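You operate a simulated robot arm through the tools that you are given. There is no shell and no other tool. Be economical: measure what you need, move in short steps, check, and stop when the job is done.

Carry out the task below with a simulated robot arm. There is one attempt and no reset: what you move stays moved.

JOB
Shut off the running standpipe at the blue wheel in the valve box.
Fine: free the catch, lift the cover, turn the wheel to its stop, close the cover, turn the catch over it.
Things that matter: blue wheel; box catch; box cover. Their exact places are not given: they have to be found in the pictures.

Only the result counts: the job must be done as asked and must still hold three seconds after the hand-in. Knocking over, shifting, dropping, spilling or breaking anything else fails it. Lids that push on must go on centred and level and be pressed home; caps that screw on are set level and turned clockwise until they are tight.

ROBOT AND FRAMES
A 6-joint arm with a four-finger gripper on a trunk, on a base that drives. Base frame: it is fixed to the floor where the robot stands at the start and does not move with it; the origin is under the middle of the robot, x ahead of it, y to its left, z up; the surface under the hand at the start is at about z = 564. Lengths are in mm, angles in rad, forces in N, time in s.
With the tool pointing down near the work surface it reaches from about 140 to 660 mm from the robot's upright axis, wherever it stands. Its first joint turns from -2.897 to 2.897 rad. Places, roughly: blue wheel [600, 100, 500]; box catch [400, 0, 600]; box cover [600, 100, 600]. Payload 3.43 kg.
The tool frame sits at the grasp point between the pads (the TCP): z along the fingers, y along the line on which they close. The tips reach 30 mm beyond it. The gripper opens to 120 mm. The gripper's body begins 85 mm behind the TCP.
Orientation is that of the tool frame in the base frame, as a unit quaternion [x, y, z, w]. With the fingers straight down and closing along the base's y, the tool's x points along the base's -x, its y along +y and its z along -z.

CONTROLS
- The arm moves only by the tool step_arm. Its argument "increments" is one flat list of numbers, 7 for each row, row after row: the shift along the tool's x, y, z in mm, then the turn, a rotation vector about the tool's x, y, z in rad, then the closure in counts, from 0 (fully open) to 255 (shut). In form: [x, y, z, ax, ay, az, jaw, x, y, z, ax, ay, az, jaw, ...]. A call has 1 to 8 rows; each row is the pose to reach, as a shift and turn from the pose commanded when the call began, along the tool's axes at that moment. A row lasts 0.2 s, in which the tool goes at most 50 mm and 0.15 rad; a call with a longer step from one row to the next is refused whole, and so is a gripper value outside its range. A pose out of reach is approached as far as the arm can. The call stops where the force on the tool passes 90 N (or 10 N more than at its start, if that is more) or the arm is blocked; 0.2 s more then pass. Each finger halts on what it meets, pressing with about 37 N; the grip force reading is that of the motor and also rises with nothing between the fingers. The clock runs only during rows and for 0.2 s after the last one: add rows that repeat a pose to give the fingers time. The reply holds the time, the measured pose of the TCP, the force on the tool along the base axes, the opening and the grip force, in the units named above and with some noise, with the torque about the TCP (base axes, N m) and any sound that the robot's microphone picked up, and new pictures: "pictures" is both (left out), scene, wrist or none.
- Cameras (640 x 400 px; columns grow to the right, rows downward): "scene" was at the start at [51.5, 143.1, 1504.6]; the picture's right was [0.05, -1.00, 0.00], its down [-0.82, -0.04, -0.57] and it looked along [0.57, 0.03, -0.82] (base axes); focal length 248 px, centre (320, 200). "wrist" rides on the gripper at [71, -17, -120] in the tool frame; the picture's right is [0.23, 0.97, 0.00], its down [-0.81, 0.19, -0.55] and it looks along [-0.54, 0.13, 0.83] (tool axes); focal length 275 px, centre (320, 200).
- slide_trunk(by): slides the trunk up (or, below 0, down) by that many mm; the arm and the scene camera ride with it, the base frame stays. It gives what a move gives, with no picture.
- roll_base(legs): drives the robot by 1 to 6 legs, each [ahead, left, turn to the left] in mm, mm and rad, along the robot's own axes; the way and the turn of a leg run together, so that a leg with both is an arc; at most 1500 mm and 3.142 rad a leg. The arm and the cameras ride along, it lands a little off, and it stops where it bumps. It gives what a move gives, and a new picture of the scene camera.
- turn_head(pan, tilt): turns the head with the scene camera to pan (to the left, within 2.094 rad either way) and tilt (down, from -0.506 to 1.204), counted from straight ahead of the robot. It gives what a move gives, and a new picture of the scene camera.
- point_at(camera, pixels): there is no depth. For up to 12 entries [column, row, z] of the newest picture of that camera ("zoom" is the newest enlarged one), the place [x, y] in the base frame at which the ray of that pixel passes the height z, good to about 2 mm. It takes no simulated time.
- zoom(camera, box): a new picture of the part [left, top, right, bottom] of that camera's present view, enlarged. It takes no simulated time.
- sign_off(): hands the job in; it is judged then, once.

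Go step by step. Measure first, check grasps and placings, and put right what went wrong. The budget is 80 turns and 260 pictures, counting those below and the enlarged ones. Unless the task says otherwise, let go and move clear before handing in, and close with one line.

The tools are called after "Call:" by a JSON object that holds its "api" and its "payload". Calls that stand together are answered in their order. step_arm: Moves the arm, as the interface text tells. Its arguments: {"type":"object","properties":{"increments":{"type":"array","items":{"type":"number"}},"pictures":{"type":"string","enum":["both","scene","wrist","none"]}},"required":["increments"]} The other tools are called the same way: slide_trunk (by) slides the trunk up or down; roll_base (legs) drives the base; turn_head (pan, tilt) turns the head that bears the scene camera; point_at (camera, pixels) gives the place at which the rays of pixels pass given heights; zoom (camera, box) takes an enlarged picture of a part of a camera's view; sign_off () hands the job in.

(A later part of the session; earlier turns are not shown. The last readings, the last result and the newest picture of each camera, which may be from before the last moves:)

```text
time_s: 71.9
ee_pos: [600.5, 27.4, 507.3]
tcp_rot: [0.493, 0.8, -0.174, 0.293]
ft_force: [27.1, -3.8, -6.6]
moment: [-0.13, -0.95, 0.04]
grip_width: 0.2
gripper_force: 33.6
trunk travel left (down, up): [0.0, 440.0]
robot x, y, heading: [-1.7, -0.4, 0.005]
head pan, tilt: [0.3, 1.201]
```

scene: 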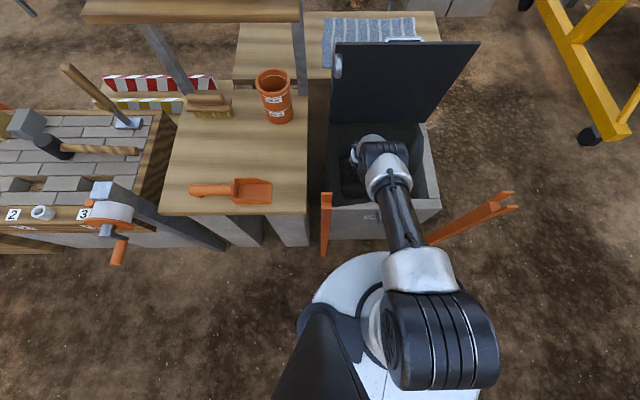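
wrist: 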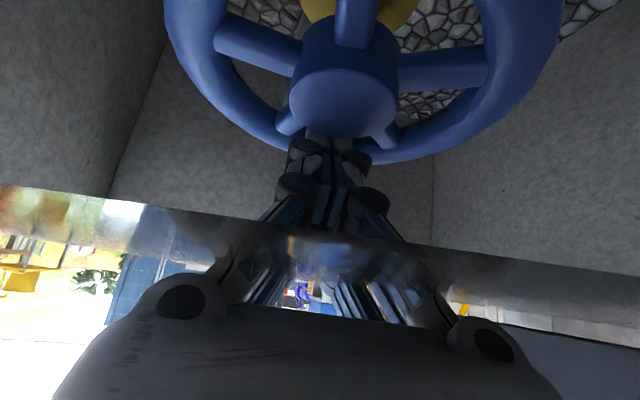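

The wheel keeps turning (~210° total). I finish the stroke, lift out and swing back to the next gap near 37°.

Call:
{"api": "step_arm", "payload": {"increments": [0.25, -4.67, -0.21, 0.09, 0, 0.107, 255, 1, -9.26, -0.84, 0.18, 0, 0.214, 255, -18.3, -9.26, -23.8, 0.18, 0, 0.214, 255, -40.9, -9.26, -50.6, 0.18, 0, 0.214, 255, -63.4, -9.26, -77.3, 0.18, 0, 0.214, 255], "pictures": "none"}}

Call:
{"api": "step_arm", "payload": {"increments": [0, 0, 0, -0.09, 0, -0.107, 255, 0, 0, 0, -0.18, 0, -0.214, 255, 0, 0, 0, -0.27, 0, -0.321, 255, 0, 0, 0, -0.361, 0, -0.428, 255, 0, 0, 0, -0.451, 0, -0.5355, 255, 0, 0, 0, -0.541, 0, -0.643, 255, 0, 0, 0, -0.631, 0, -0.75, 255, 0, 0, 0, -0.721, 0, -0.857, 255], "pictures": "none"}}

Call:
{"api": "step_arm", "payload": {"increments": [0, 0, 0, -0.09, 0, -0.107, 255, 0, 0, 0, -0.18, 0, -0.214, 255, 0, 0, 0, -0.27, 0, -0.321, 255, 0, 0, 0, -0.361, 0, -0.428, 255, 0, 0, 0, -0.451, 0, -0.5355, 255, 0, 0, 0, -0.541, 0, -0.643, 255, 0, 0, 0, -0.631, 0, -0.75, 255, 0, 0, 0, -0.721, 0, -0.857, 255], "pictures": "none"}}

Call:
{"api": "step_arm", "payload": {"increments": [0, 0, 0, -0.09, 0, -0.107, 255, 0, 0, 0, -0.18, 0, -0.214, 255, 0, 0, 0, -0.238, 0, -0.283, 255], "pictures": "scene"}}

Call:
{"api": "zoom", "payload": {"camera": "scene", "box": [340, 140, 420, 210]}}

Call:
{"api": "zoom", "payload": {"camera": "scene", "box": [300, 40, 400, 140]}}

```text
time_s: 73.1
ee_pos: [585.9, 24.1, 609.3]
tcp_rot: [0.601, 0.723, -0.216, 0.264]
ft_force: [-0.2, 0.3, 0.5]
moment: [0.02, -0.01, 0.03]
grip_width: 0.0
gripper_force: 33.3
trunk travel left (down, up): [0.0, 440.0]
robot x, y, heading: [-2.5, 2.4, 0.006]
head pan, tilt: [0.3, 1.201]
```

```text
time_s: 74.9
ee_pos: [586.0, 24.9, 606.3]
tcp_rot: [0.124, 0.93, -0.042, 0.342]
ft_force: [0.0, -0.1, 0.2]
moment: [0.0, 0.0, -0.02]
grip_width: 0.0
gripper_force: 33.5
trunk travel left (down, up): [0.0, 440.0]
robot x, y, heading: [-1.0, 3.6, 0.005]
head pan, tilt: [0.3, 1.201]
```

```text
time_s: 76.7
ee_pos: [587.8, 23.8, 607.0]
tcp_rot: [-0.39, 0.853, 0.143, 0.314]
ft_force: [-0.4, -0.4, -0.7]
moment: [-0.05, -0.01, 0.03]
grip_width: 0.0
gripper_force: 33.0
trunk travel left (down, up): [0.0, 440.0]
robot x, y, heading: [-3.0, 2.5, 0.001]
head pan, tilt: [0.3, 1.201]
```

```text
time_s: 77.5
ee_pos: [587.4, 24.0, 606.1]
tcp_rot: [-0.541, 0.767, 0.197, 0.283]
ft_force: [-0.2, -0.4, -0.1]
moment: [0.0, -0.01, 0.01]
grip_width: 0.0
gripper_force: 33.1
trunk travel left (down, up): [0.0, 440.0]
robot x, y, heading: [0.7, 2.5, 0.005]
head pan, tilt: [0.3, 1.201]
```

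scene: 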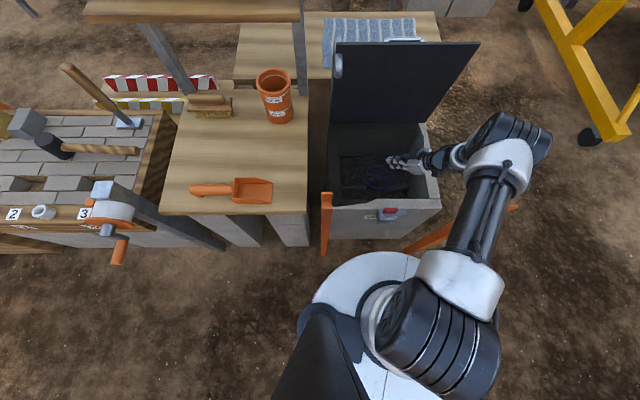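

```text
5.71 times, centred on (380, 175) of scene
```

zoom: 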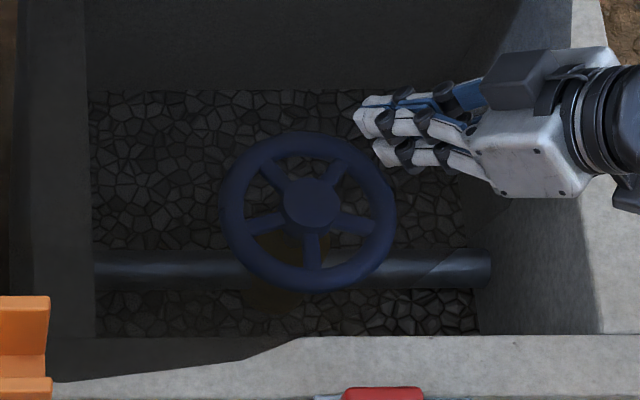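

```text
4.00 times, centred on (350, 90) of scene
```

zoom: 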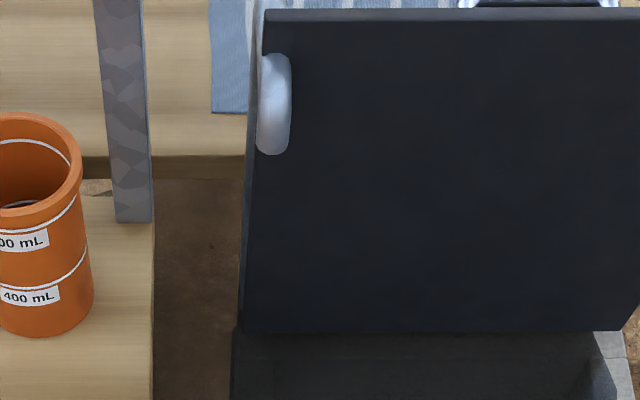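

The stream at the spout (zoom (275,100)) appears to have stopped, and the wheel has turned ≈219°. I take another bite in the gap at ≈88° to feel for the stop.

Call:
{"api": "step_arm", "payload": {"increments": [0, 0, 0, 0.0956, 0, 0.1135, 255, 0, 0, 0, 0.191, 0, 0.227, 255, 0, 0, 0, 0.287, 0, 0.3405, 255, 0, 0, 0, 0.382, 0, 0.454, 255, 0, 0, 0, 0.478, 0, 0.5675, 255, 0, 0, 0, 0.573, 0, 0.681, 255], "pictures": "none"}}

Call:
{"api": "step_arm", "payload": {"increments": [3, 18, 35.5, 0, 0, 0, 255, 5.9, 35.9, 70.9, 0, 0, 0, 255, 5.9, 35.9, 70.9, 0, 0, 0, 255], "pictures": "scene"}}

Call:
{"api": "zoom", "payload": {"camera": "scene", "box": [340, 140, 420, 210]}}

```text
time_s: 78.9
ee_pos: [589.0, 24.2, 606.7]
tcp_rot: [-0.157, 0.925, 0.059, 0.34]
ft_force: [-0.3, 0.3, -0.7]
moment: [0.0, 0.03, -0.01]
grip_width: 0.0
gripper_force: 34.4
trunk travel left (down, up): [0.0, 440.0]
robot x, y, heading: [-0.8, 3.2, 0.006]
head pan, tilt: [0.3, 1.201]
```

```text
time_s: 79.7
ee_pos: [617.2, 70.3, 548.3]
tcp_rot: [-0.157, 0.925, 0.06, 0.341]
ft_force: [0.0, 0.9, 0.3]
moment: [0.0, -0.01, -0.01]
grip_width: 0.0
gripper_force: 34.4
trunk travel left (down, up): [0.0, 440.0]
robot x, y, heading: [-3.2, 1.9, 0.001]
head pan, tilt: [0.3, 1.201]
```

scene: 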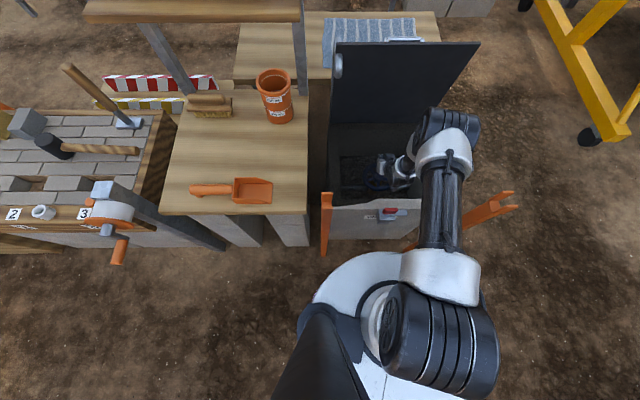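

```text
5.71 times, centred on (380, 175) of scene
```

zoom: 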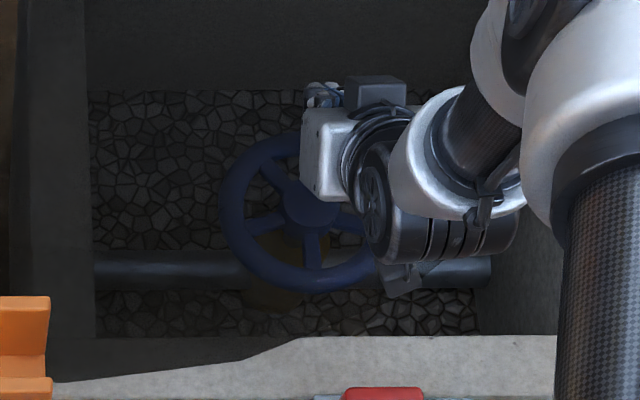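

I descend into the gap and stroke.

Call:
{"api": "step_arm", "payload": {"increments": [14.5, 0, 14, 0, 0, 0, 255, 23.5, 0, 24.7, 0, 0, 0, 255, 28, 0, 30, 0, 0, 0, 255], "pictures": "none"}}

Call:
{"api": "step_arm", "payload": {"increments": [-0.5, -4.67, 0, 0.09, 0, 0.107, 255, 0.4, -9.26, -0.3, 0.18, 0, 0.214, 255, 1.6, -13.66, -1.4, 0.27, 0, 0.321, 255, 3.3, -17.8, -2.8, 0.361, 0, 0.428, 255, 5.4, -21.6, -4.6, 0.451, 0, 0.5355, 255, 7.9, -24.9, -6.7, 0.541, 0, 0.643, 255, 10.7, -27.8, -9.1, 0.631, 0, 0.75, 255]}}

Call:
{"api": "zoom", "payload": {"camera": "scene", "box": [340, 140, 420, 210]}}

```text
time_s: 80.5
ee_pos: [614.2, 73.2, 508.3]
tcp_rot: [-0.158, 0.925, 0.06, 0.342]
ft_force: [0.0, 0.1, 0.9]
moment: [0.03, -0.01, 0.0]
grip_width: 6.0
gripper_force: 33.5
trunk travel left (down, up): [0.0, 440.0]
robot x, y, heading: [-0.8, 1.3, 0.004]
head pan, tilt: [0.3, 1.201]
```

```text
time_s: 82.1
ee_pos: [610.3, 40.9, 511.0]
tcp_rot: [0.298, 0.89, -0.105, 0.328]
ft_force: [5.4, 9.0, 22.1]
moment: [0.41, -0.29, 0.0]
grip_width: 0.3
gripper_force: 33.1
trunk travel left (down, up): [0.0, 440.0]
robot x, y, heading: [0.6, 1.9, 0.0]
head pan, tilt: [0.3, 1.201]
```

scene: 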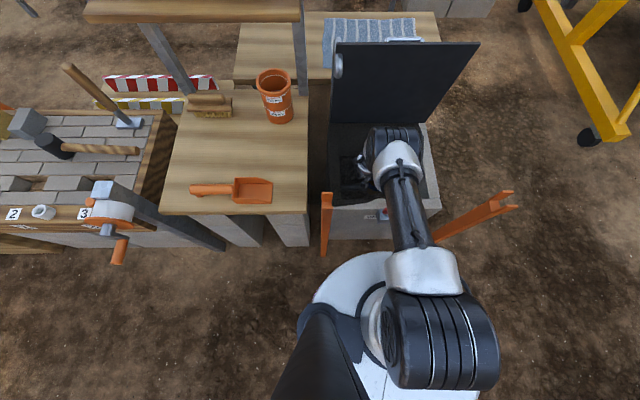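
wrist: 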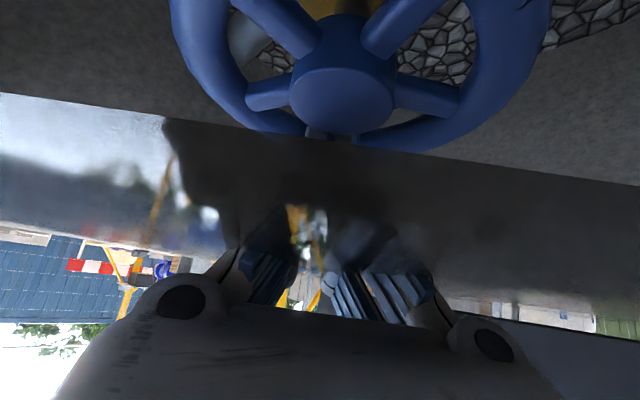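

```text
5.71 times, centred on (380, 175) of scene
```

zoom: 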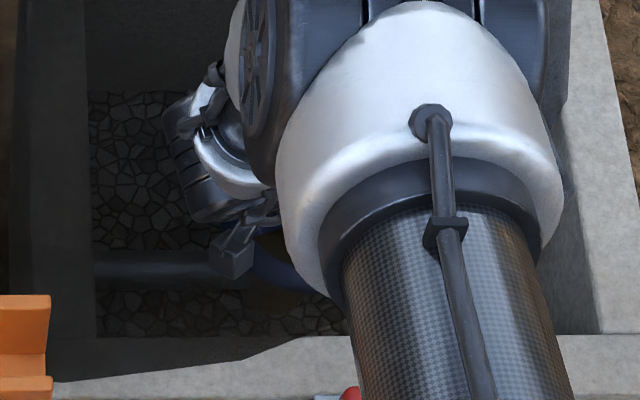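

The spokes now sit directly under the tips — the fingers rode up a spoke, suggesting the stop. I lift and swing back to look at the wheel's angle.

Call:
{"api": "step_arm", "payload": {"increments": [-22.5, 0, -26.8, 0, 0, 0, 255, -45, 0, -53.5, 0, 0, 0, 255, -64.4, 0, -76.5, 0, 0, 0, 255], "pictures": "none"}}

Call:
{"api": "step_arm", "payload": {"increments": [0, 0, 0, -0.09, 0, -0.107, 255, 0, 0, 0, -0.18, 0, -0.214, 255, 0, 0, 0, -0.27, 0, -0.321, 255, 0, 0, 0, -0.361, 0, -0.428, 255, 0, 0, 0, -0.451, 0, -0.5355, 255, 0, 0, 0, -0.541, 0, -0.643, 255, 0, 0, 0, -0.631, 0, -0.75, 255], "pictures": "scene"}}

Call:
{"api": "zoom", "payload": {"camera": "scene", "box": [340, 140, 420, 210]}}

Call:
{"api": "zoom", "payload": {"camera": "wrist", "box": [160, 0, 480, 200]}}

```text
time_s: 82.9
ee_pos: [606.6, 38.9, 608.3]
tcp_rot: [0.298, 0.891, -0.106, 0.327]
ft_force: [-0.3, -0.3, 0.6]
moment: [-0.01, -0.04, 0.0]
grip_width: 0.0
gripper_force: 33.3
trunk travel left (down, up): [0.0, 440.0]
robot x, y, heading: [-3.2, 1.1, 0.008]
head pan, tilt: [0.3, 1.201]
```

```text
time_s: 84.5
ee_pos: [608.7, 39.0, 608.6]
tcp_rot: [-0.157, 0.925, 0.059, 0.341]
ft_force: [-0.2, 0.1, 0.1]
moment: [-0.02, 0.02, -0.02]
grip_width: 0.0
gripper_force: 33.7
trunk travel left (down, up): [0.0, 440.0]
robot x, y, heading: [-1.3, -1.6, 0.004]
head pan, tilt: [0.3, 1.201]
```

scene: 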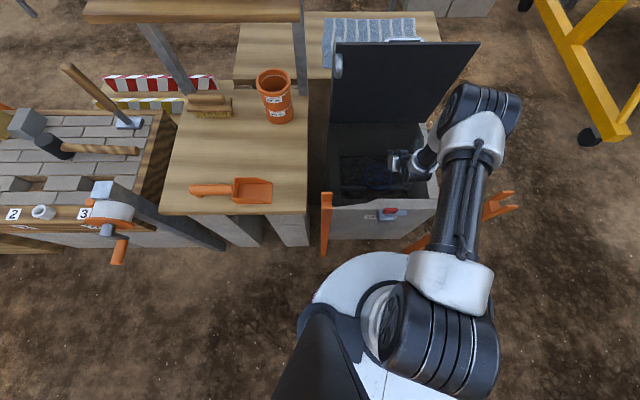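

```text
5.71 times, centred on (380, 175) of scene
```

zoom: 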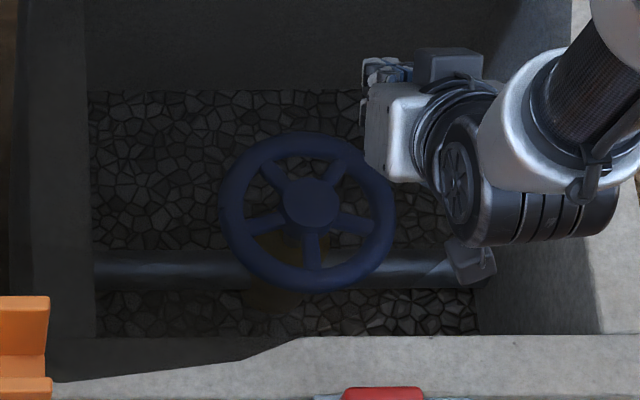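

```text
2.00 times, centred on (320, 100) of wrist
```

zoom: 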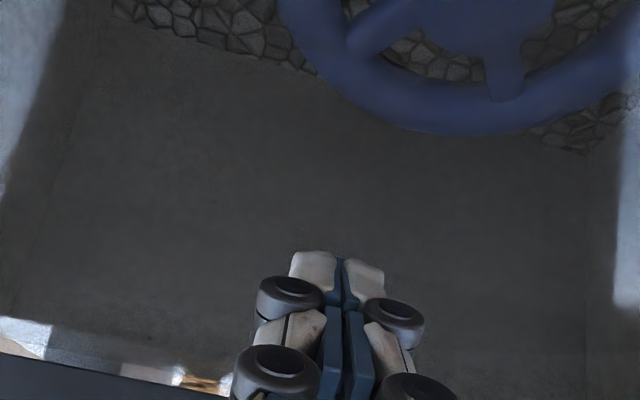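

The wheel stands exactly where it did before this push, so it is at its stop (and the stream has ended). Now the cover: I locate its open position.

Call:
{"api": "point_at", "payload": {"camera": "scene", "pixels": [[337, 43, 940], [337, 43, 920], [337, 43, 900], [478, 43, 940], [478, 43, 920], [478, 43, 900], [332, 124, 585], [425, 124, 585], [387, 39, 910], [418, 39, 910]]}}

Call:
{"api": "zoom", "payload": {"camera": "scene", "box": [320, 20, 490, 140]}}

```text
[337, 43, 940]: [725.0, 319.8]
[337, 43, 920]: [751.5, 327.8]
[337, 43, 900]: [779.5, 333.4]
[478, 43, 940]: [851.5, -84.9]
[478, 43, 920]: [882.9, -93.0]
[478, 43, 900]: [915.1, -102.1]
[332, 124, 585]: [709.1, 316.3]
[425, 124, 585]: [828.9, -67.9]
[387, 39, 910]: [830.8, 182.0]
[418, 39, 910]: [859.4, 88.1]
```

```text
3.33 times, centred on (405, 80) of scene
```

zoom: 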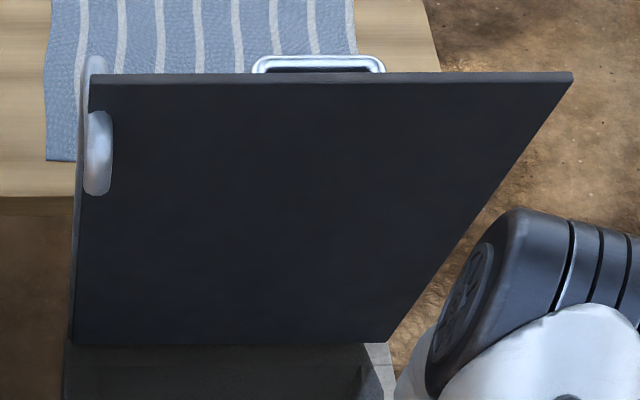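

The lid hasn't moved since I released it. I raise the hand, restore trunk and orientation, and return above the handle for the same grip.

Call:
{"api": "step_arm", "payload": {"increments": [-25.8, 0, -30.6, 0, 0.14, 0, 195, -51.5, 0, -61.2, 0, 0.28, 0, 195, -77.3, 0, -91.8, 0, 0.42, 0, 195, -103, 0, -122.4, 0, 0.56, 0, 195, -128.8, 0, -153, 0, 0.7, 0, 195], "pictures": "none"}}

Call:
{"api": "slide_trunk", "payload": {"by": 25}}

Call:
{"api": "step_arm", "payload": {"increments": [0, 0, -25, 0, 0, 0.145, 195, 0, 0, -50, 0, 0, 0.29, 195, 0, 0, -75, 0, 0, 0.435, 195, 0, 0, -100, 0, 0, 0.58, 195, 0, 0, -125, 0, 0, 0.725, 195, 0, 0, -150, 0, 0, 0.87, 195, 0, 0, -175, 0, 0, 1.015, 195, 0, 0, -200, 0, 0, 1.16, 195], "pictures": "none"}}

Call:
{"api": "step_arm", "payload": {"increments": [0, 0, 0, 0, 0, 0.145, 195, 0, 0, 0, 0, 0, 0.29, 195, 0, 0, 0, 0, 0, 0.44, 195]}}

```text
time_s: 85.7
ee_pos: [563.5, 36.7, 783.8]
tcp_rot: [-0.165, 0.983, 0.069, 0.042]
ft_force: [-0.5, -2.2, -0.5]
moment: [0.07, -0.02, -0.01]
grip_width: 28.4
gripper_force: 0.1
out of reach, approached as far as the arm can: row 3, 4, 5
trunk travel left (down, up): [0.0, 440.0]
robot x, y, heading: [1.6, 1.8, 0.003]
head pan, tilt: [0.3, 1.201]
```

```text
time_s: 86.4
ee_pos: [563.3, 36.7, 807.5]
tcp_rot: [-0.166, 0.983, 0.068, 0.044]
ft_force: [0.3, 1.0, -0.7]
moment: [0.03, -0.01, 0.0]
grip_width: 28.5
gripper_force: 0.0
trunk travel left (down, up): [-25.0, 415.0]
robot x, y, heading: [-3.1, 1.1, 0.004]
head pan, tilt: [0.3, 1.201]
```

```text
time_s: 88.2
ee_pos: [410.9, -218.3, 960.4]
tcp_rot: [0.342, 0.934, 0.103, 0.013]
ft_force: [0.5, -0.2, -0.7]
moment: [0.0, -0.01, 0.02]
grip_width: 28.2
gripper_force: 0.0
out of reach, approached as far as the arm can: row 2, 3, 4, 5, 6, 7, 8
trunk travel left (down, up): [-25.0, 415.0]
robot x, y, heading: [1.2, 0.7, 0.002]
head pan, tilt: [0.3, 1.201]
```

```text
time_s: 89.0
ee_pos: [283.1, -312.6, 939.4]
tcp_rot: [0.516, 0.849, 0.112, 0.0]
ft_force: [-0.2, 1.1, -1.2]
moment: [-0.03, 0.04, 0.01]
grip_width: 28.2
gripper_force: 0.1
out of reach, approached as far as the arm can: row 1, 2, 3
trunk travel left (down, up): [-25.0, 415.0]
robot x, y, heading: [-1.5, 1.4, 0.006]
head pan, tilt: [0.3, 1.201]
```

scene: 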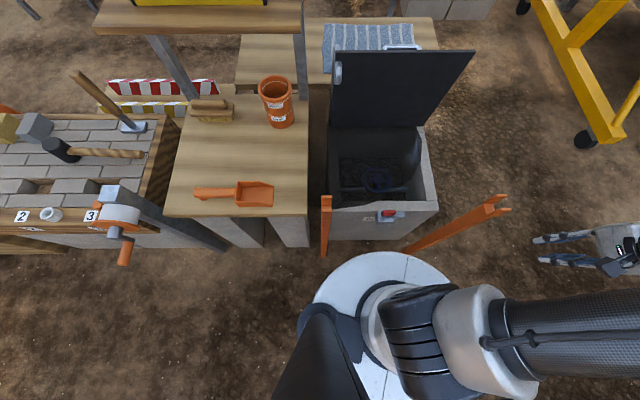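
wrist: 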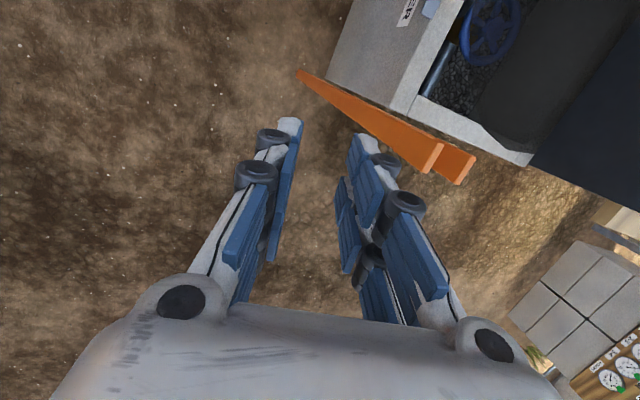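

The arm folded through an awkward configuration and swung out to the right (nothing touched). I first bring the hand upright and back toward the front in a modest move.

Call:
{"api": "step_arm", "payload": {"increments": [23, 30, -6.7, 0.1, -0.06, 0, 195, 46, 61, -13.4, 0.19, -0.115, 0, 195, 70, 91, -20, 0.19, -0.115, 0, 195, 92.8, 121.5, -26.8, 0.19, -0.115, 0, 195]}}

```text
time_s: 90.0
ee_pos: [246.0, -249.0, 944.0]
tcp_rot: [0.509, 0.858, 0.055, 0.048]
ft_force: [-0.1, -0.1, -0.1]
moment: [-0.01, 0.03, 0.01]
grip_width: 28.2
gripper_force: 0.0
out of reach, approached as far as the arm can: row 1, 2, 3, 4
trunk travel left (down, up): [-25.0, 415.0]
robot x, y, heading: [-2.9, 1.0, 0.007]
head pan, tilt: [0.3, 1.201]
```

scene: 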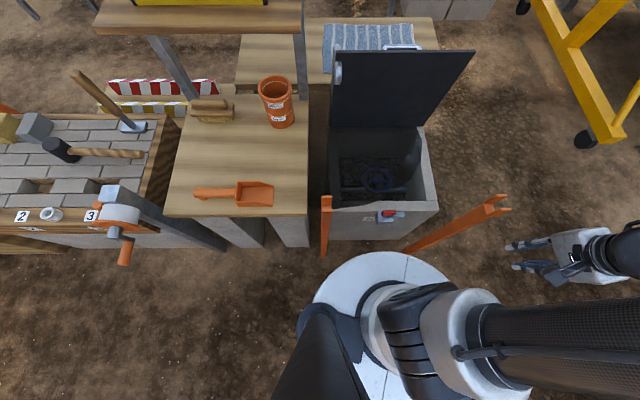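
wrist: 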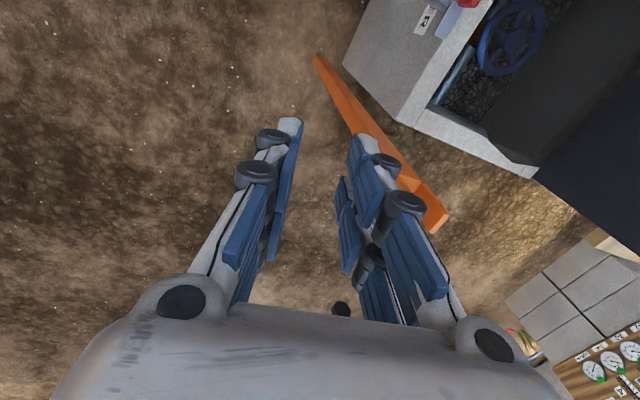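

The wrist roll seems to be at its limit in this direction. Since the gripper is symmetric, I roll the other way (toward yaw ≈1.88) instead.

Call:
{"api": "step_arm", "payload": {"increments": [0, 0, 0, 0, 0, -0.145, 195, 0, 0, 0, 0, 0, -0.29, 195, 0, 0, 0, 0, 0, -0.435, 195, 0, 0, 0, 0, 0, -0.58, 195, 0, 0, 0, 0, 0, -0.725, 195, 0, 0, 0, 0, 0, -0.87, 195, 0, 0, 0, 0, 0, -1.015, 195, 0, 0, 0, 0, 0, -1.16, 195], "pictures": "none"}}

Call:
{"api": "step_arm", "payload": {"increments": [0, 0, 0, 0, 0, -0.145, 195, 0, 0, 0, 0, 0, -0.29, 195, 0, 0, 0, 0, 0, -0.435, 195, 0, 0, 0, 0, 0, -0.58, 195, 0, 0, 0, 0, 0, -0.725, 195, 0, 0, 0, 0, 0, -0.87, 195, 0, 0, 0, 0, 0, -1.015, 195, 0, 0, 0, 0, 0, -1.16, 195], "pictures": "scene"}}

```text
time_s: 91.8
ee_pos: [246.3, -244.9, 941.5]
tcp_rot: [-0.047, 0.996, 0.02, 0.07]
ft_force: [-0.1, -0.3, 0.6]
moment: [-0.02, -0.02, 0.0]
grip_width: 28.2
gripper_force: 0.0
trunk travel left (down, up): [-25.0, 415.0]
robot x, y, heading: [-2.0, -0.5, 0.003]
head pan, tilt: [0.3, 1.201]
```

```text
time_s: 93.6
ee_pos: [245.6, -244.7, 941.7]
tcp_rot: [-0.585, 0.808, -0.02, 0.069]
ft_force: [-0.3, -0.4, -0.2]
moment: [0.01, 0.01, 0.0]
grip_width: 28.2
gripper_force: 0.0
trunk travel left (down, up): [-25.0, 415.0]
robot x, y, heading: [-0.2, 1.0, -0.001]
head pan, tilt: [0.3, 1.201]
```

scene: 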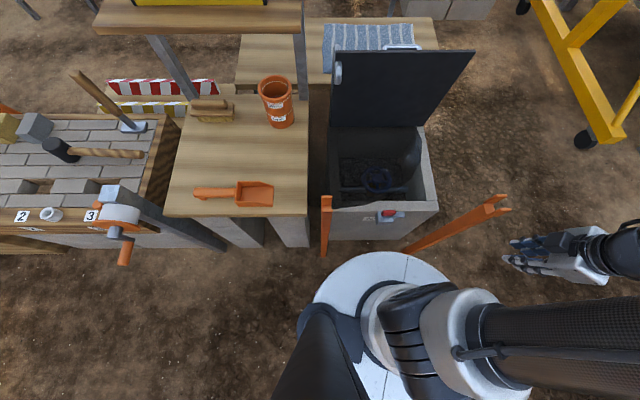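

That works without limits. I finish the roll and bring the hand back over the box.

Call:
{"api": "step_arm", "payload": {"increments": [-43, -17.5, -5.5, 0, 0, -0.13, 195, -86, -35, -11, 0, 0, -0.26, 195, -129, -53, -16.5, 0, 0, -0.39, 195, -172, -70.5, -22, 0, 0, -0.52, 195, -215, -88, -27.5, 0, 0, -0.63, 195, -258, -106, -33, 0, 0, -0.63, 195, -301, -123.5, -38.5, 0, 0, -0.63, 195, -344, -141, -44, 0, 0, -0.63, 195]}}

```text
time_s: 95.4
ee_pos: [467.6, 19.1, 1000.2]
tcp_rot: [0.804, -0.583, 0.024, -0.116]
ft_force: [-0.6, 0.6, 0.0]
moment: [0.02, 0.0, 0.04]
grip_width: 28.0
gripper_force: 0.1
out of reach, approached as far as the arm can: row 2, 3, 4, 5, 6, 7, 8
trunk travel left (down, up): [-25.0, 415.0]
robot x, y, heading: [-0.3, -1.5, -0.0]
head pan, tilt: [0.3, 1.201]
```

scene: 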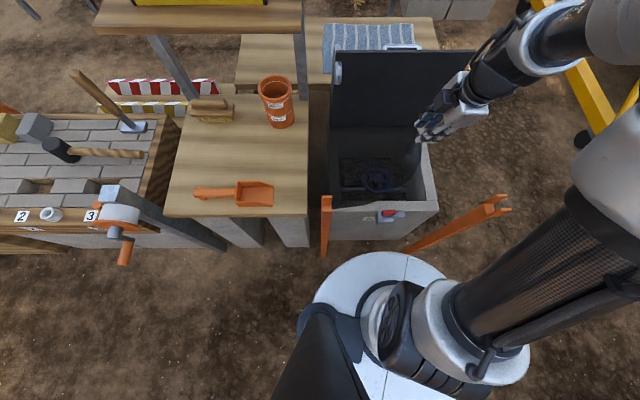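
wrist: 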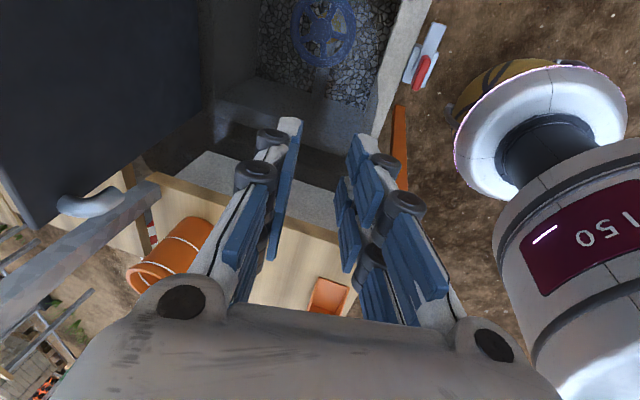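

Hand is back over the box with yaw 1.88. I move forward above the handle behind the lid, leaning forward.

Call:
{"api": "step_arm", "payload": {"increments": [-2.2, -44, 3.5, 0.034, 0.0125, 0, 195, -4.4, -88.5, 7.1, 0.068, 0.025, 0, 195, -6.6, -133, 10.6, 0.1, 0.0375, 0, 195, -8.8, -177, 14.2, 0.135, 0.05, 0, 195, -11, -221, 17.7, 0.17, 0.0625, 0, 195, -13.2, -265.5, 21.3, 0.2, 0.075, 0, 195, -15.4, -310, 24.8, 0.235, 0.0875, 0, 195, -17.7, -354, 28.4, 0.27, 0.1, 0, 195]}}

```text
time_s: 97.2
ee_pos: [763.2, 109.4, 1032.9]
tcp_rot: [0.779, -0.566, 0.123, -0.24]
ft_force: [0.1, 0.7, 0.1]
moment: [0.0, -0.01, -0.02]
grip_width: 28.1
gripper_force: 0.0
out of reach, approached as far as the arm can: row 2, 3, 4, 5, 6, 7, 8
trunk travel left (down, up): [-25.0, 415.0]
robot x, y, heading: [-4.9, 3.0, 0.004]
head pan, tilt: [0.3, 1.201]
```

scene: 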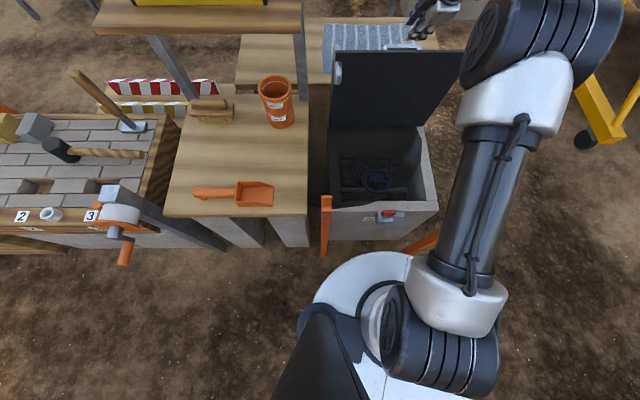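
wrist: 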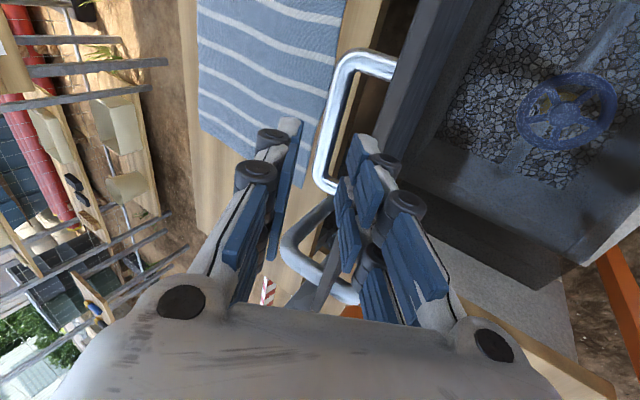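

The hand is above the lid with the handle in view at wrist (330,60–185). I triangulate the bar with both cameras.

Call:
{"api": "point_at", "payload": {"camera": "wrist", "pixels": [[345, 62, 920], [345, 62, 890], [345, 62, 860], [323, 182, 920], [323, 182, 890], [323, 182, 860]]}}

Call:
{"api": "point_at", "payload": {"camera": "scene", "pixels": [[385, 47, 920], [385, 47, 890], [385, 47, 860], [420, 47, 920], [420, 47, 890], [420, 47, 860]]}}

Call:
{"api": "zoom", "payload": {"camera": "scene", "box": [360, 20, 450, 75]}}

Call:
{"api": "zoom", "payload": {"camera": "wrist", "box": [240, 20, 460, 240]}}

```text
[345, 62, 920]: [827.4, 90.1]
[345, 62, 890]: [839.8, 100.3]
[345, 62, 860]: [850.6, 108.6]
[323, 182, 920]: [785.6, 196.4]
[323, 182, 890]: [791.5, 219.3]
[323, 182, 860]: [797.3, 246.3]
```

```text
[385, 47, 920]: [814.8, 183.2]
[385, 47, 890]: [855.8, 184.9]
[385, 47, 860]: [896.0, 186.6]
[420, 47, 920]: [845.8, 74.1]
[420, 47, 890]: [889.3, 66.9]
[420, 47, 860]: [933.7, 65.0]
```

```text
7.11 times, centred on (405, 48) of scene
```

zoom: 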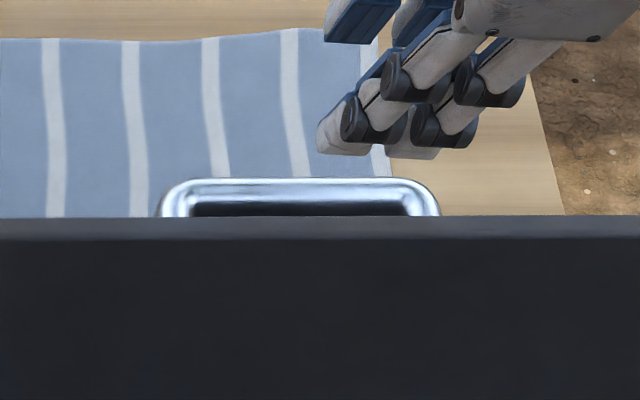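

```text
1.82 times, centred on (350, 130) of wrist
```

zoom: 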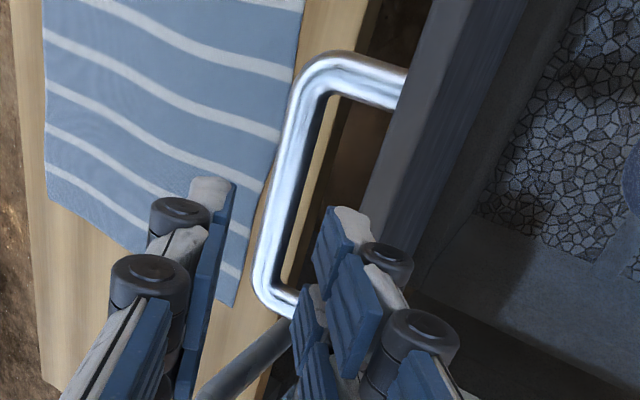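

The bar is still where I released it (≈(801,143,905)). I position the open fingers above it and come down partway for a check.

Call:
{"api": "step_arm", "payload": {"increments": [-19.8, -35.1, 22.9, -0.03, 0.04, 0, 195, -16.6, -14.6, 57.1, -0.05, 0.08, 0, 195, -15, -4, 74, -0.05, 0.08, 0, 195], "pictures": "wrist"}}

Call:
{"api": "zoom", "payload": {"camera": "wrist", "box": [240, 20, 460, 240]}}

```text
time_s: 98.0
ee_pos: [768.3, 119.9, 964.4]
tcp_rot: [0.779, -0.569, 0.126, -0.233]
ft_force: [1.2, 7.1, 12.9]
moment: [-0.11, -0.04, 0.01]
grip_width: 38.8
gripper_force: 1.1
out of reach, approached as far as the arm can: row 1, 2, 3
trunk travel left (down, up): [-25.0, 415.0]
robot x, y, heading: [-2.6, -1.2, 0.008]
head pan, tilt: [0.3, 1.201]
```

wrist: 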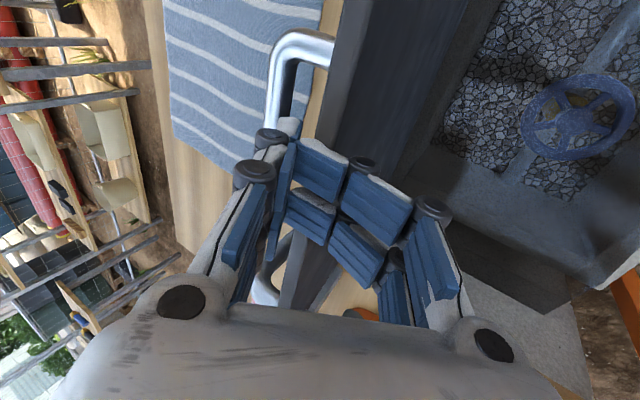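

```text
1.82 times, centred on (350, 130) of wrist
5 turns are left
```

zoom: 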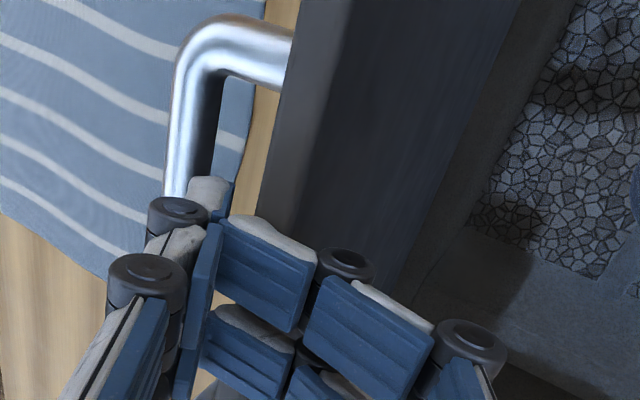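

Only a few turns remain. The hand straddles the lid's top edge (far tips behind it, near tips in front), so I pull the lid over and lower it along its arc, withdraw the fingers near closure, and bring the hand upright.

Call:
{"api": "step_arm", "payload": {"increments": [-0.2, 8.6, -5.1, 0, 0, 0, 150, 1.5, 21.3, 16.5, 0, 0, 0, 150, 0.8, 53.3, -3.5, 0, 0, 0, 150, 0.3, 87.3, -19.2, 0, 0, 0, 150, 0.1, 122.8, -31.9, 0, 0, 0, 150, 0.2, 159.5, -40.5, 0, 0, 0, 150, 0.5, 197, -45.6, 0, 0, 0, 150, 1.1, 234.7, -46.5, 0, 0, 0, 150], "pictures": "scene"}}

Call:
{"api": "step_arm", "payload": {"increments": [0.9, 37.5, 3, 0, 0, 0, 150, 2.1, 74.6, 9.9, 0, 0, 0, 150, 3.5, 110.8, 20.6, 0, 0, 0, 150, 5.1, 145.5, 35, 0, 0, 0, 150, 7, 178.7, 53.1, 0, 0, 0, 150, 9, 209.6, 74.3, 0, 0, 0, 150, 10.5, 229, 90.3, 0, 0, 0, 150, 9.8, 262.2, 70.9, 0, 0, 0, 150], "pictures": "scene"}}

Call:
{"api": "step_arm", "payload": {"increments": [0, 38.8, -22.8, 0, 0, 0, 150, 0, 77.7, -45.5, 0, 0, 0, 150, -4.8, 54.9, -84.2, 0, 0, 0, 150, -4.8, 54.9, -84.2, -0.13, 0.02, 0, 150, -4.8, 54.9, -84.2, -0.26, 0.035, 0, 150, -4.8, 54.9, -84.2, -0.39, 0.05, 0, 150, -4.8, 54.9, -84.2, -0.51, 0.07, 0, 150]}}

```text
time_s: 99.8
ee_pos: [549.5, 48.5, 883.6]
tcp_rot: [0.779, -0.57, 0.124, -0.23]
ft_force: [0.9, -0.3, 0.4]
moment: [0.01, 0.02, 0.03]
grip_width: 49.9
gripper_force: 0.2
trunk travel left (down, up): [-25.0, 415.0]
robot x, y, heading: [-3.4, 1.2, 0.006]
head pan, tilt: [0.3, 1.201]
```

scene: 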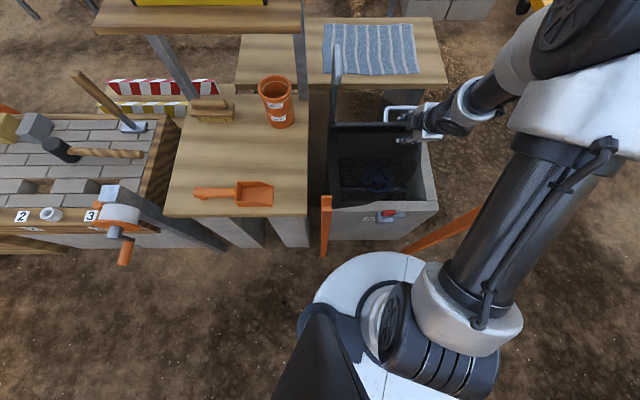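

```text
time_s: 101.6
ee_pos: [371.9, -10.6, 690.2]
tcp_rot: [0.78, -0.568, 0.124, -0.231]
ft_force: [-1.3, -0.3, -0.3]
moment: [-0.03, -0.03, -0.04]
grip_width: 49.4
gripper_force: 0.1
trunk travel left (down, up): [-25.0, 415.0]
robot x, y, heading: [-3.5, -0.9, 0.003]
head pan, tilt: [0.3, 1.201]
```

scene: 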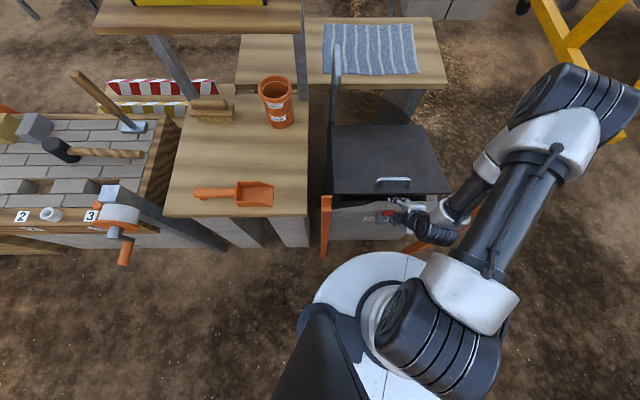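

```text
time_s: 103.2
ee_pos: [283.9, -38.1, 735.5]
tcp_rot: [0.808, -0.59, 0.003, -0.006]
ft_force: [0.2, 0.1, 0.0]
moment: [0.02, -0.01, 0.0]
grip_width: 49.5
gripper_force: 0.1
out of reach, approached as far as the arm can: row 3, 4, 5
trunk travel left (down, up): [-25.0, 415.0]
robot x, y, heading: [-0.2, 1.9, 0.004]
head pan, tilt: [0.3, 1.201]
4 turns are left
```

scene: 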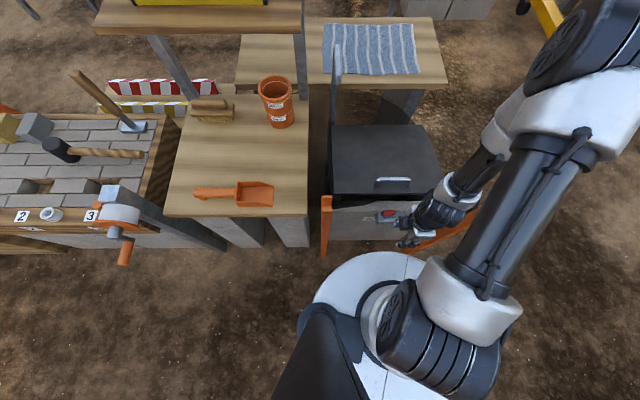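
wrist: 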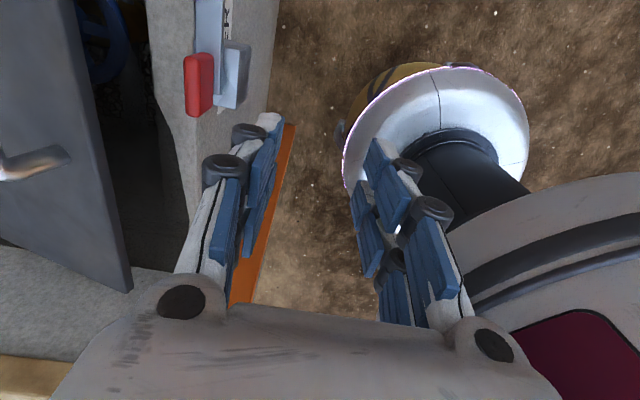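

The lid came down under control and is nearly closed (slightly ajar). I press it down with closed fingers, then go above the catch.

Call:
{"api": "step_arm", "payload": {"increments": [0, 0, -50, 0, 0, 0, 255, 0, 0, -100, 0, 0, 0, 255, -3.5, -48, -100, 0, 0, 0, 255, -7, -96, -100, 0, 0, 0, 255, -10.5, -144, -100, 0, 0, 0, 255, -14, -192, -100, 0, 0, 0, 255, -17.3, -240.7, -100, 0, 0, 0, 255], "pictures": "none"}}

Call:
{"api": "step_arm", "payload": {"increments": [0, 0, 45, 0, 0, 0, 255, 0, 0, 90, 0, 0, 0, 255, 0, 0, 135, 0, 0, 0, 255, 0, 0, 175, 0, 0, 0, 255, 0, 0, 205, 0, 0, 0, 255, 0, 0, 218, 0, 0, 0, 255, 0, 0, 226, 0, 0, 0, 255, 0, 0, 231, 0, 0, 0, 255], "pictures": "scene"}}

Call:
{"api": "step_arm", "payload": {"increments": [0, 0, -50, 0, 0, 0, 255, 0, 0, -100, 0, 0, 0, 220, 5.3, 43, -100, 0, 0, 0, 180, 10.5, 86, -100, 0, 0, 0, 150, 15.8, 128.4, -100, 0, 0, 0, 130, 15.8, 128.4, -100, 0, 0, 0, 130]}}

Call:
{"api": "zoom", "payload": {"camera": "wrist", "box": [200, 20, 440, 240]}}

Call:
{"api": "zoom", "payload": {"camera": "scene", "box": [320, 110, 460, 250]}}

```text
time_s: 104.8
ee_pos: [506.9, 48.0, 841.1]
tcp_rot: [0.807, -0.59, 0.004, -0.006]
ft_force: [0.3, 0.0, 0.7]
moment: [0.01, 0.05, 0.01]
grip_width: 0.0
gripper_force: 33.5
out of reach, approached as far as the arm can: row 2
trunk travel left (down, up): [-25.0, 415.0]
robot x, y, heading: [-2.4, 0.4, 0.001]
head pan, tilt: [0.3, 1.201]
```

```text
time_s: 106.6
ee_pos: [511.8, 51.6, 609.6]
tcp_rot: [0.807, -0.59, 0.005, -0.009]
ft_force: [-0.7, -0.9, 0.3]
moment: [0.03, -0.02, 0.0]
grip_width: 0.0
gripper_force: 33.1
trunk travel left (down, up): [-25.0, 415.0]
robot x, y, heading: [-1.4, 4.6, -0.001]
head pan, tilt: [0.3, 1.201]
```

scene: 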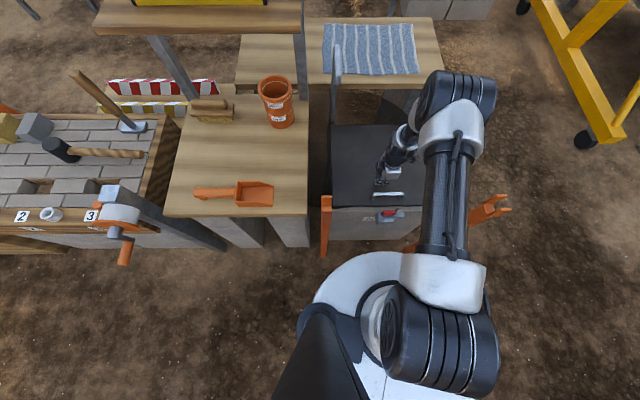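

```text
time_s: 108.0
ee_pos: [391.4, -2.4, 708.2]
tcp_rot: [0.808, -0.59, 0.004, -0.006]
ft_force: [1.4, 0.0, -0.8]
moment: [0.03, -0.02, 0.01]
grip_width: 58.8
gripper_force: 0.1
trunk travel left (down, up): [-25.0, 415.0]
robot x, y, heading: [1.6, 0.9, 0.003]
head pan, tilt: [0.3, 1.201]
```

scene: 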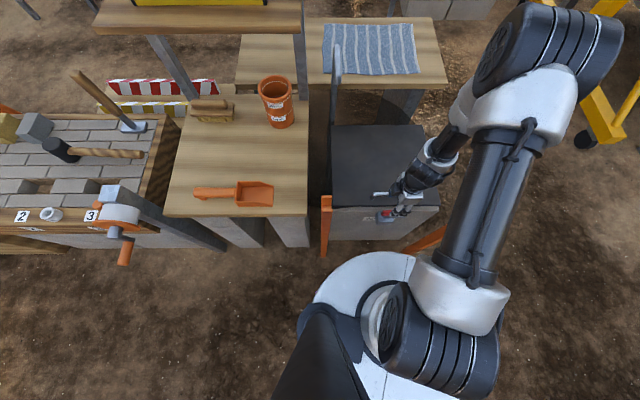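
wrist: 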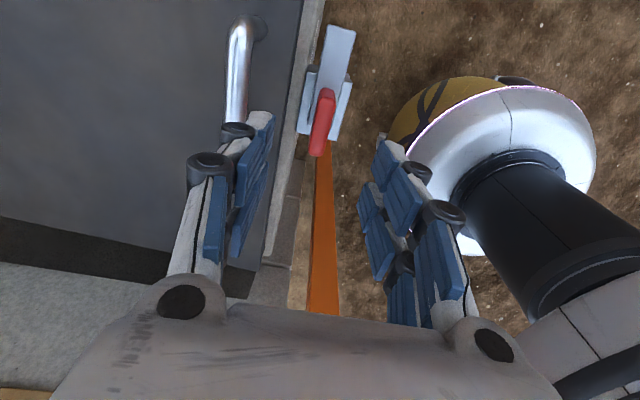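

```text
1.82 times, centred on (320, 130) of wrist
```

zoom: 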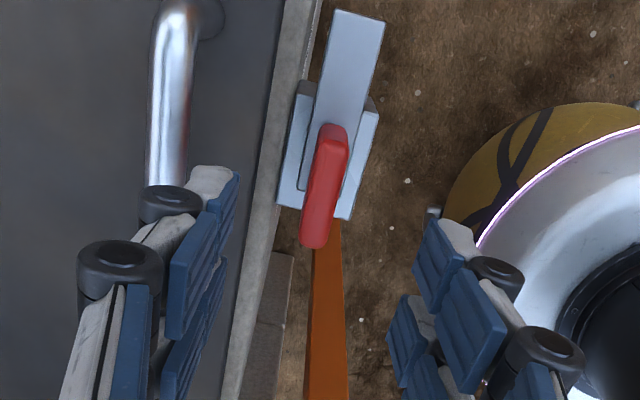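

```text
2.86 times, centred on (390, 180) of scene
3 turns are left
```

zoom: 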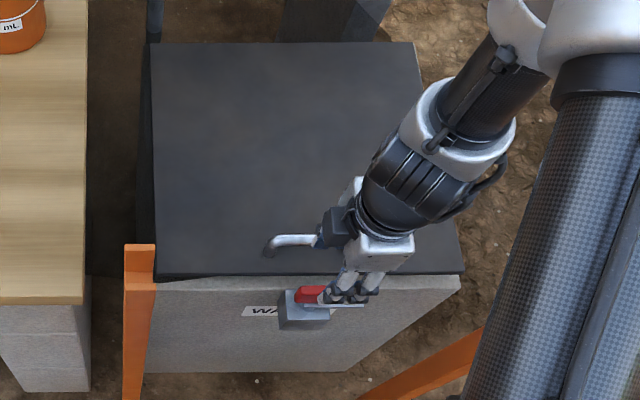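

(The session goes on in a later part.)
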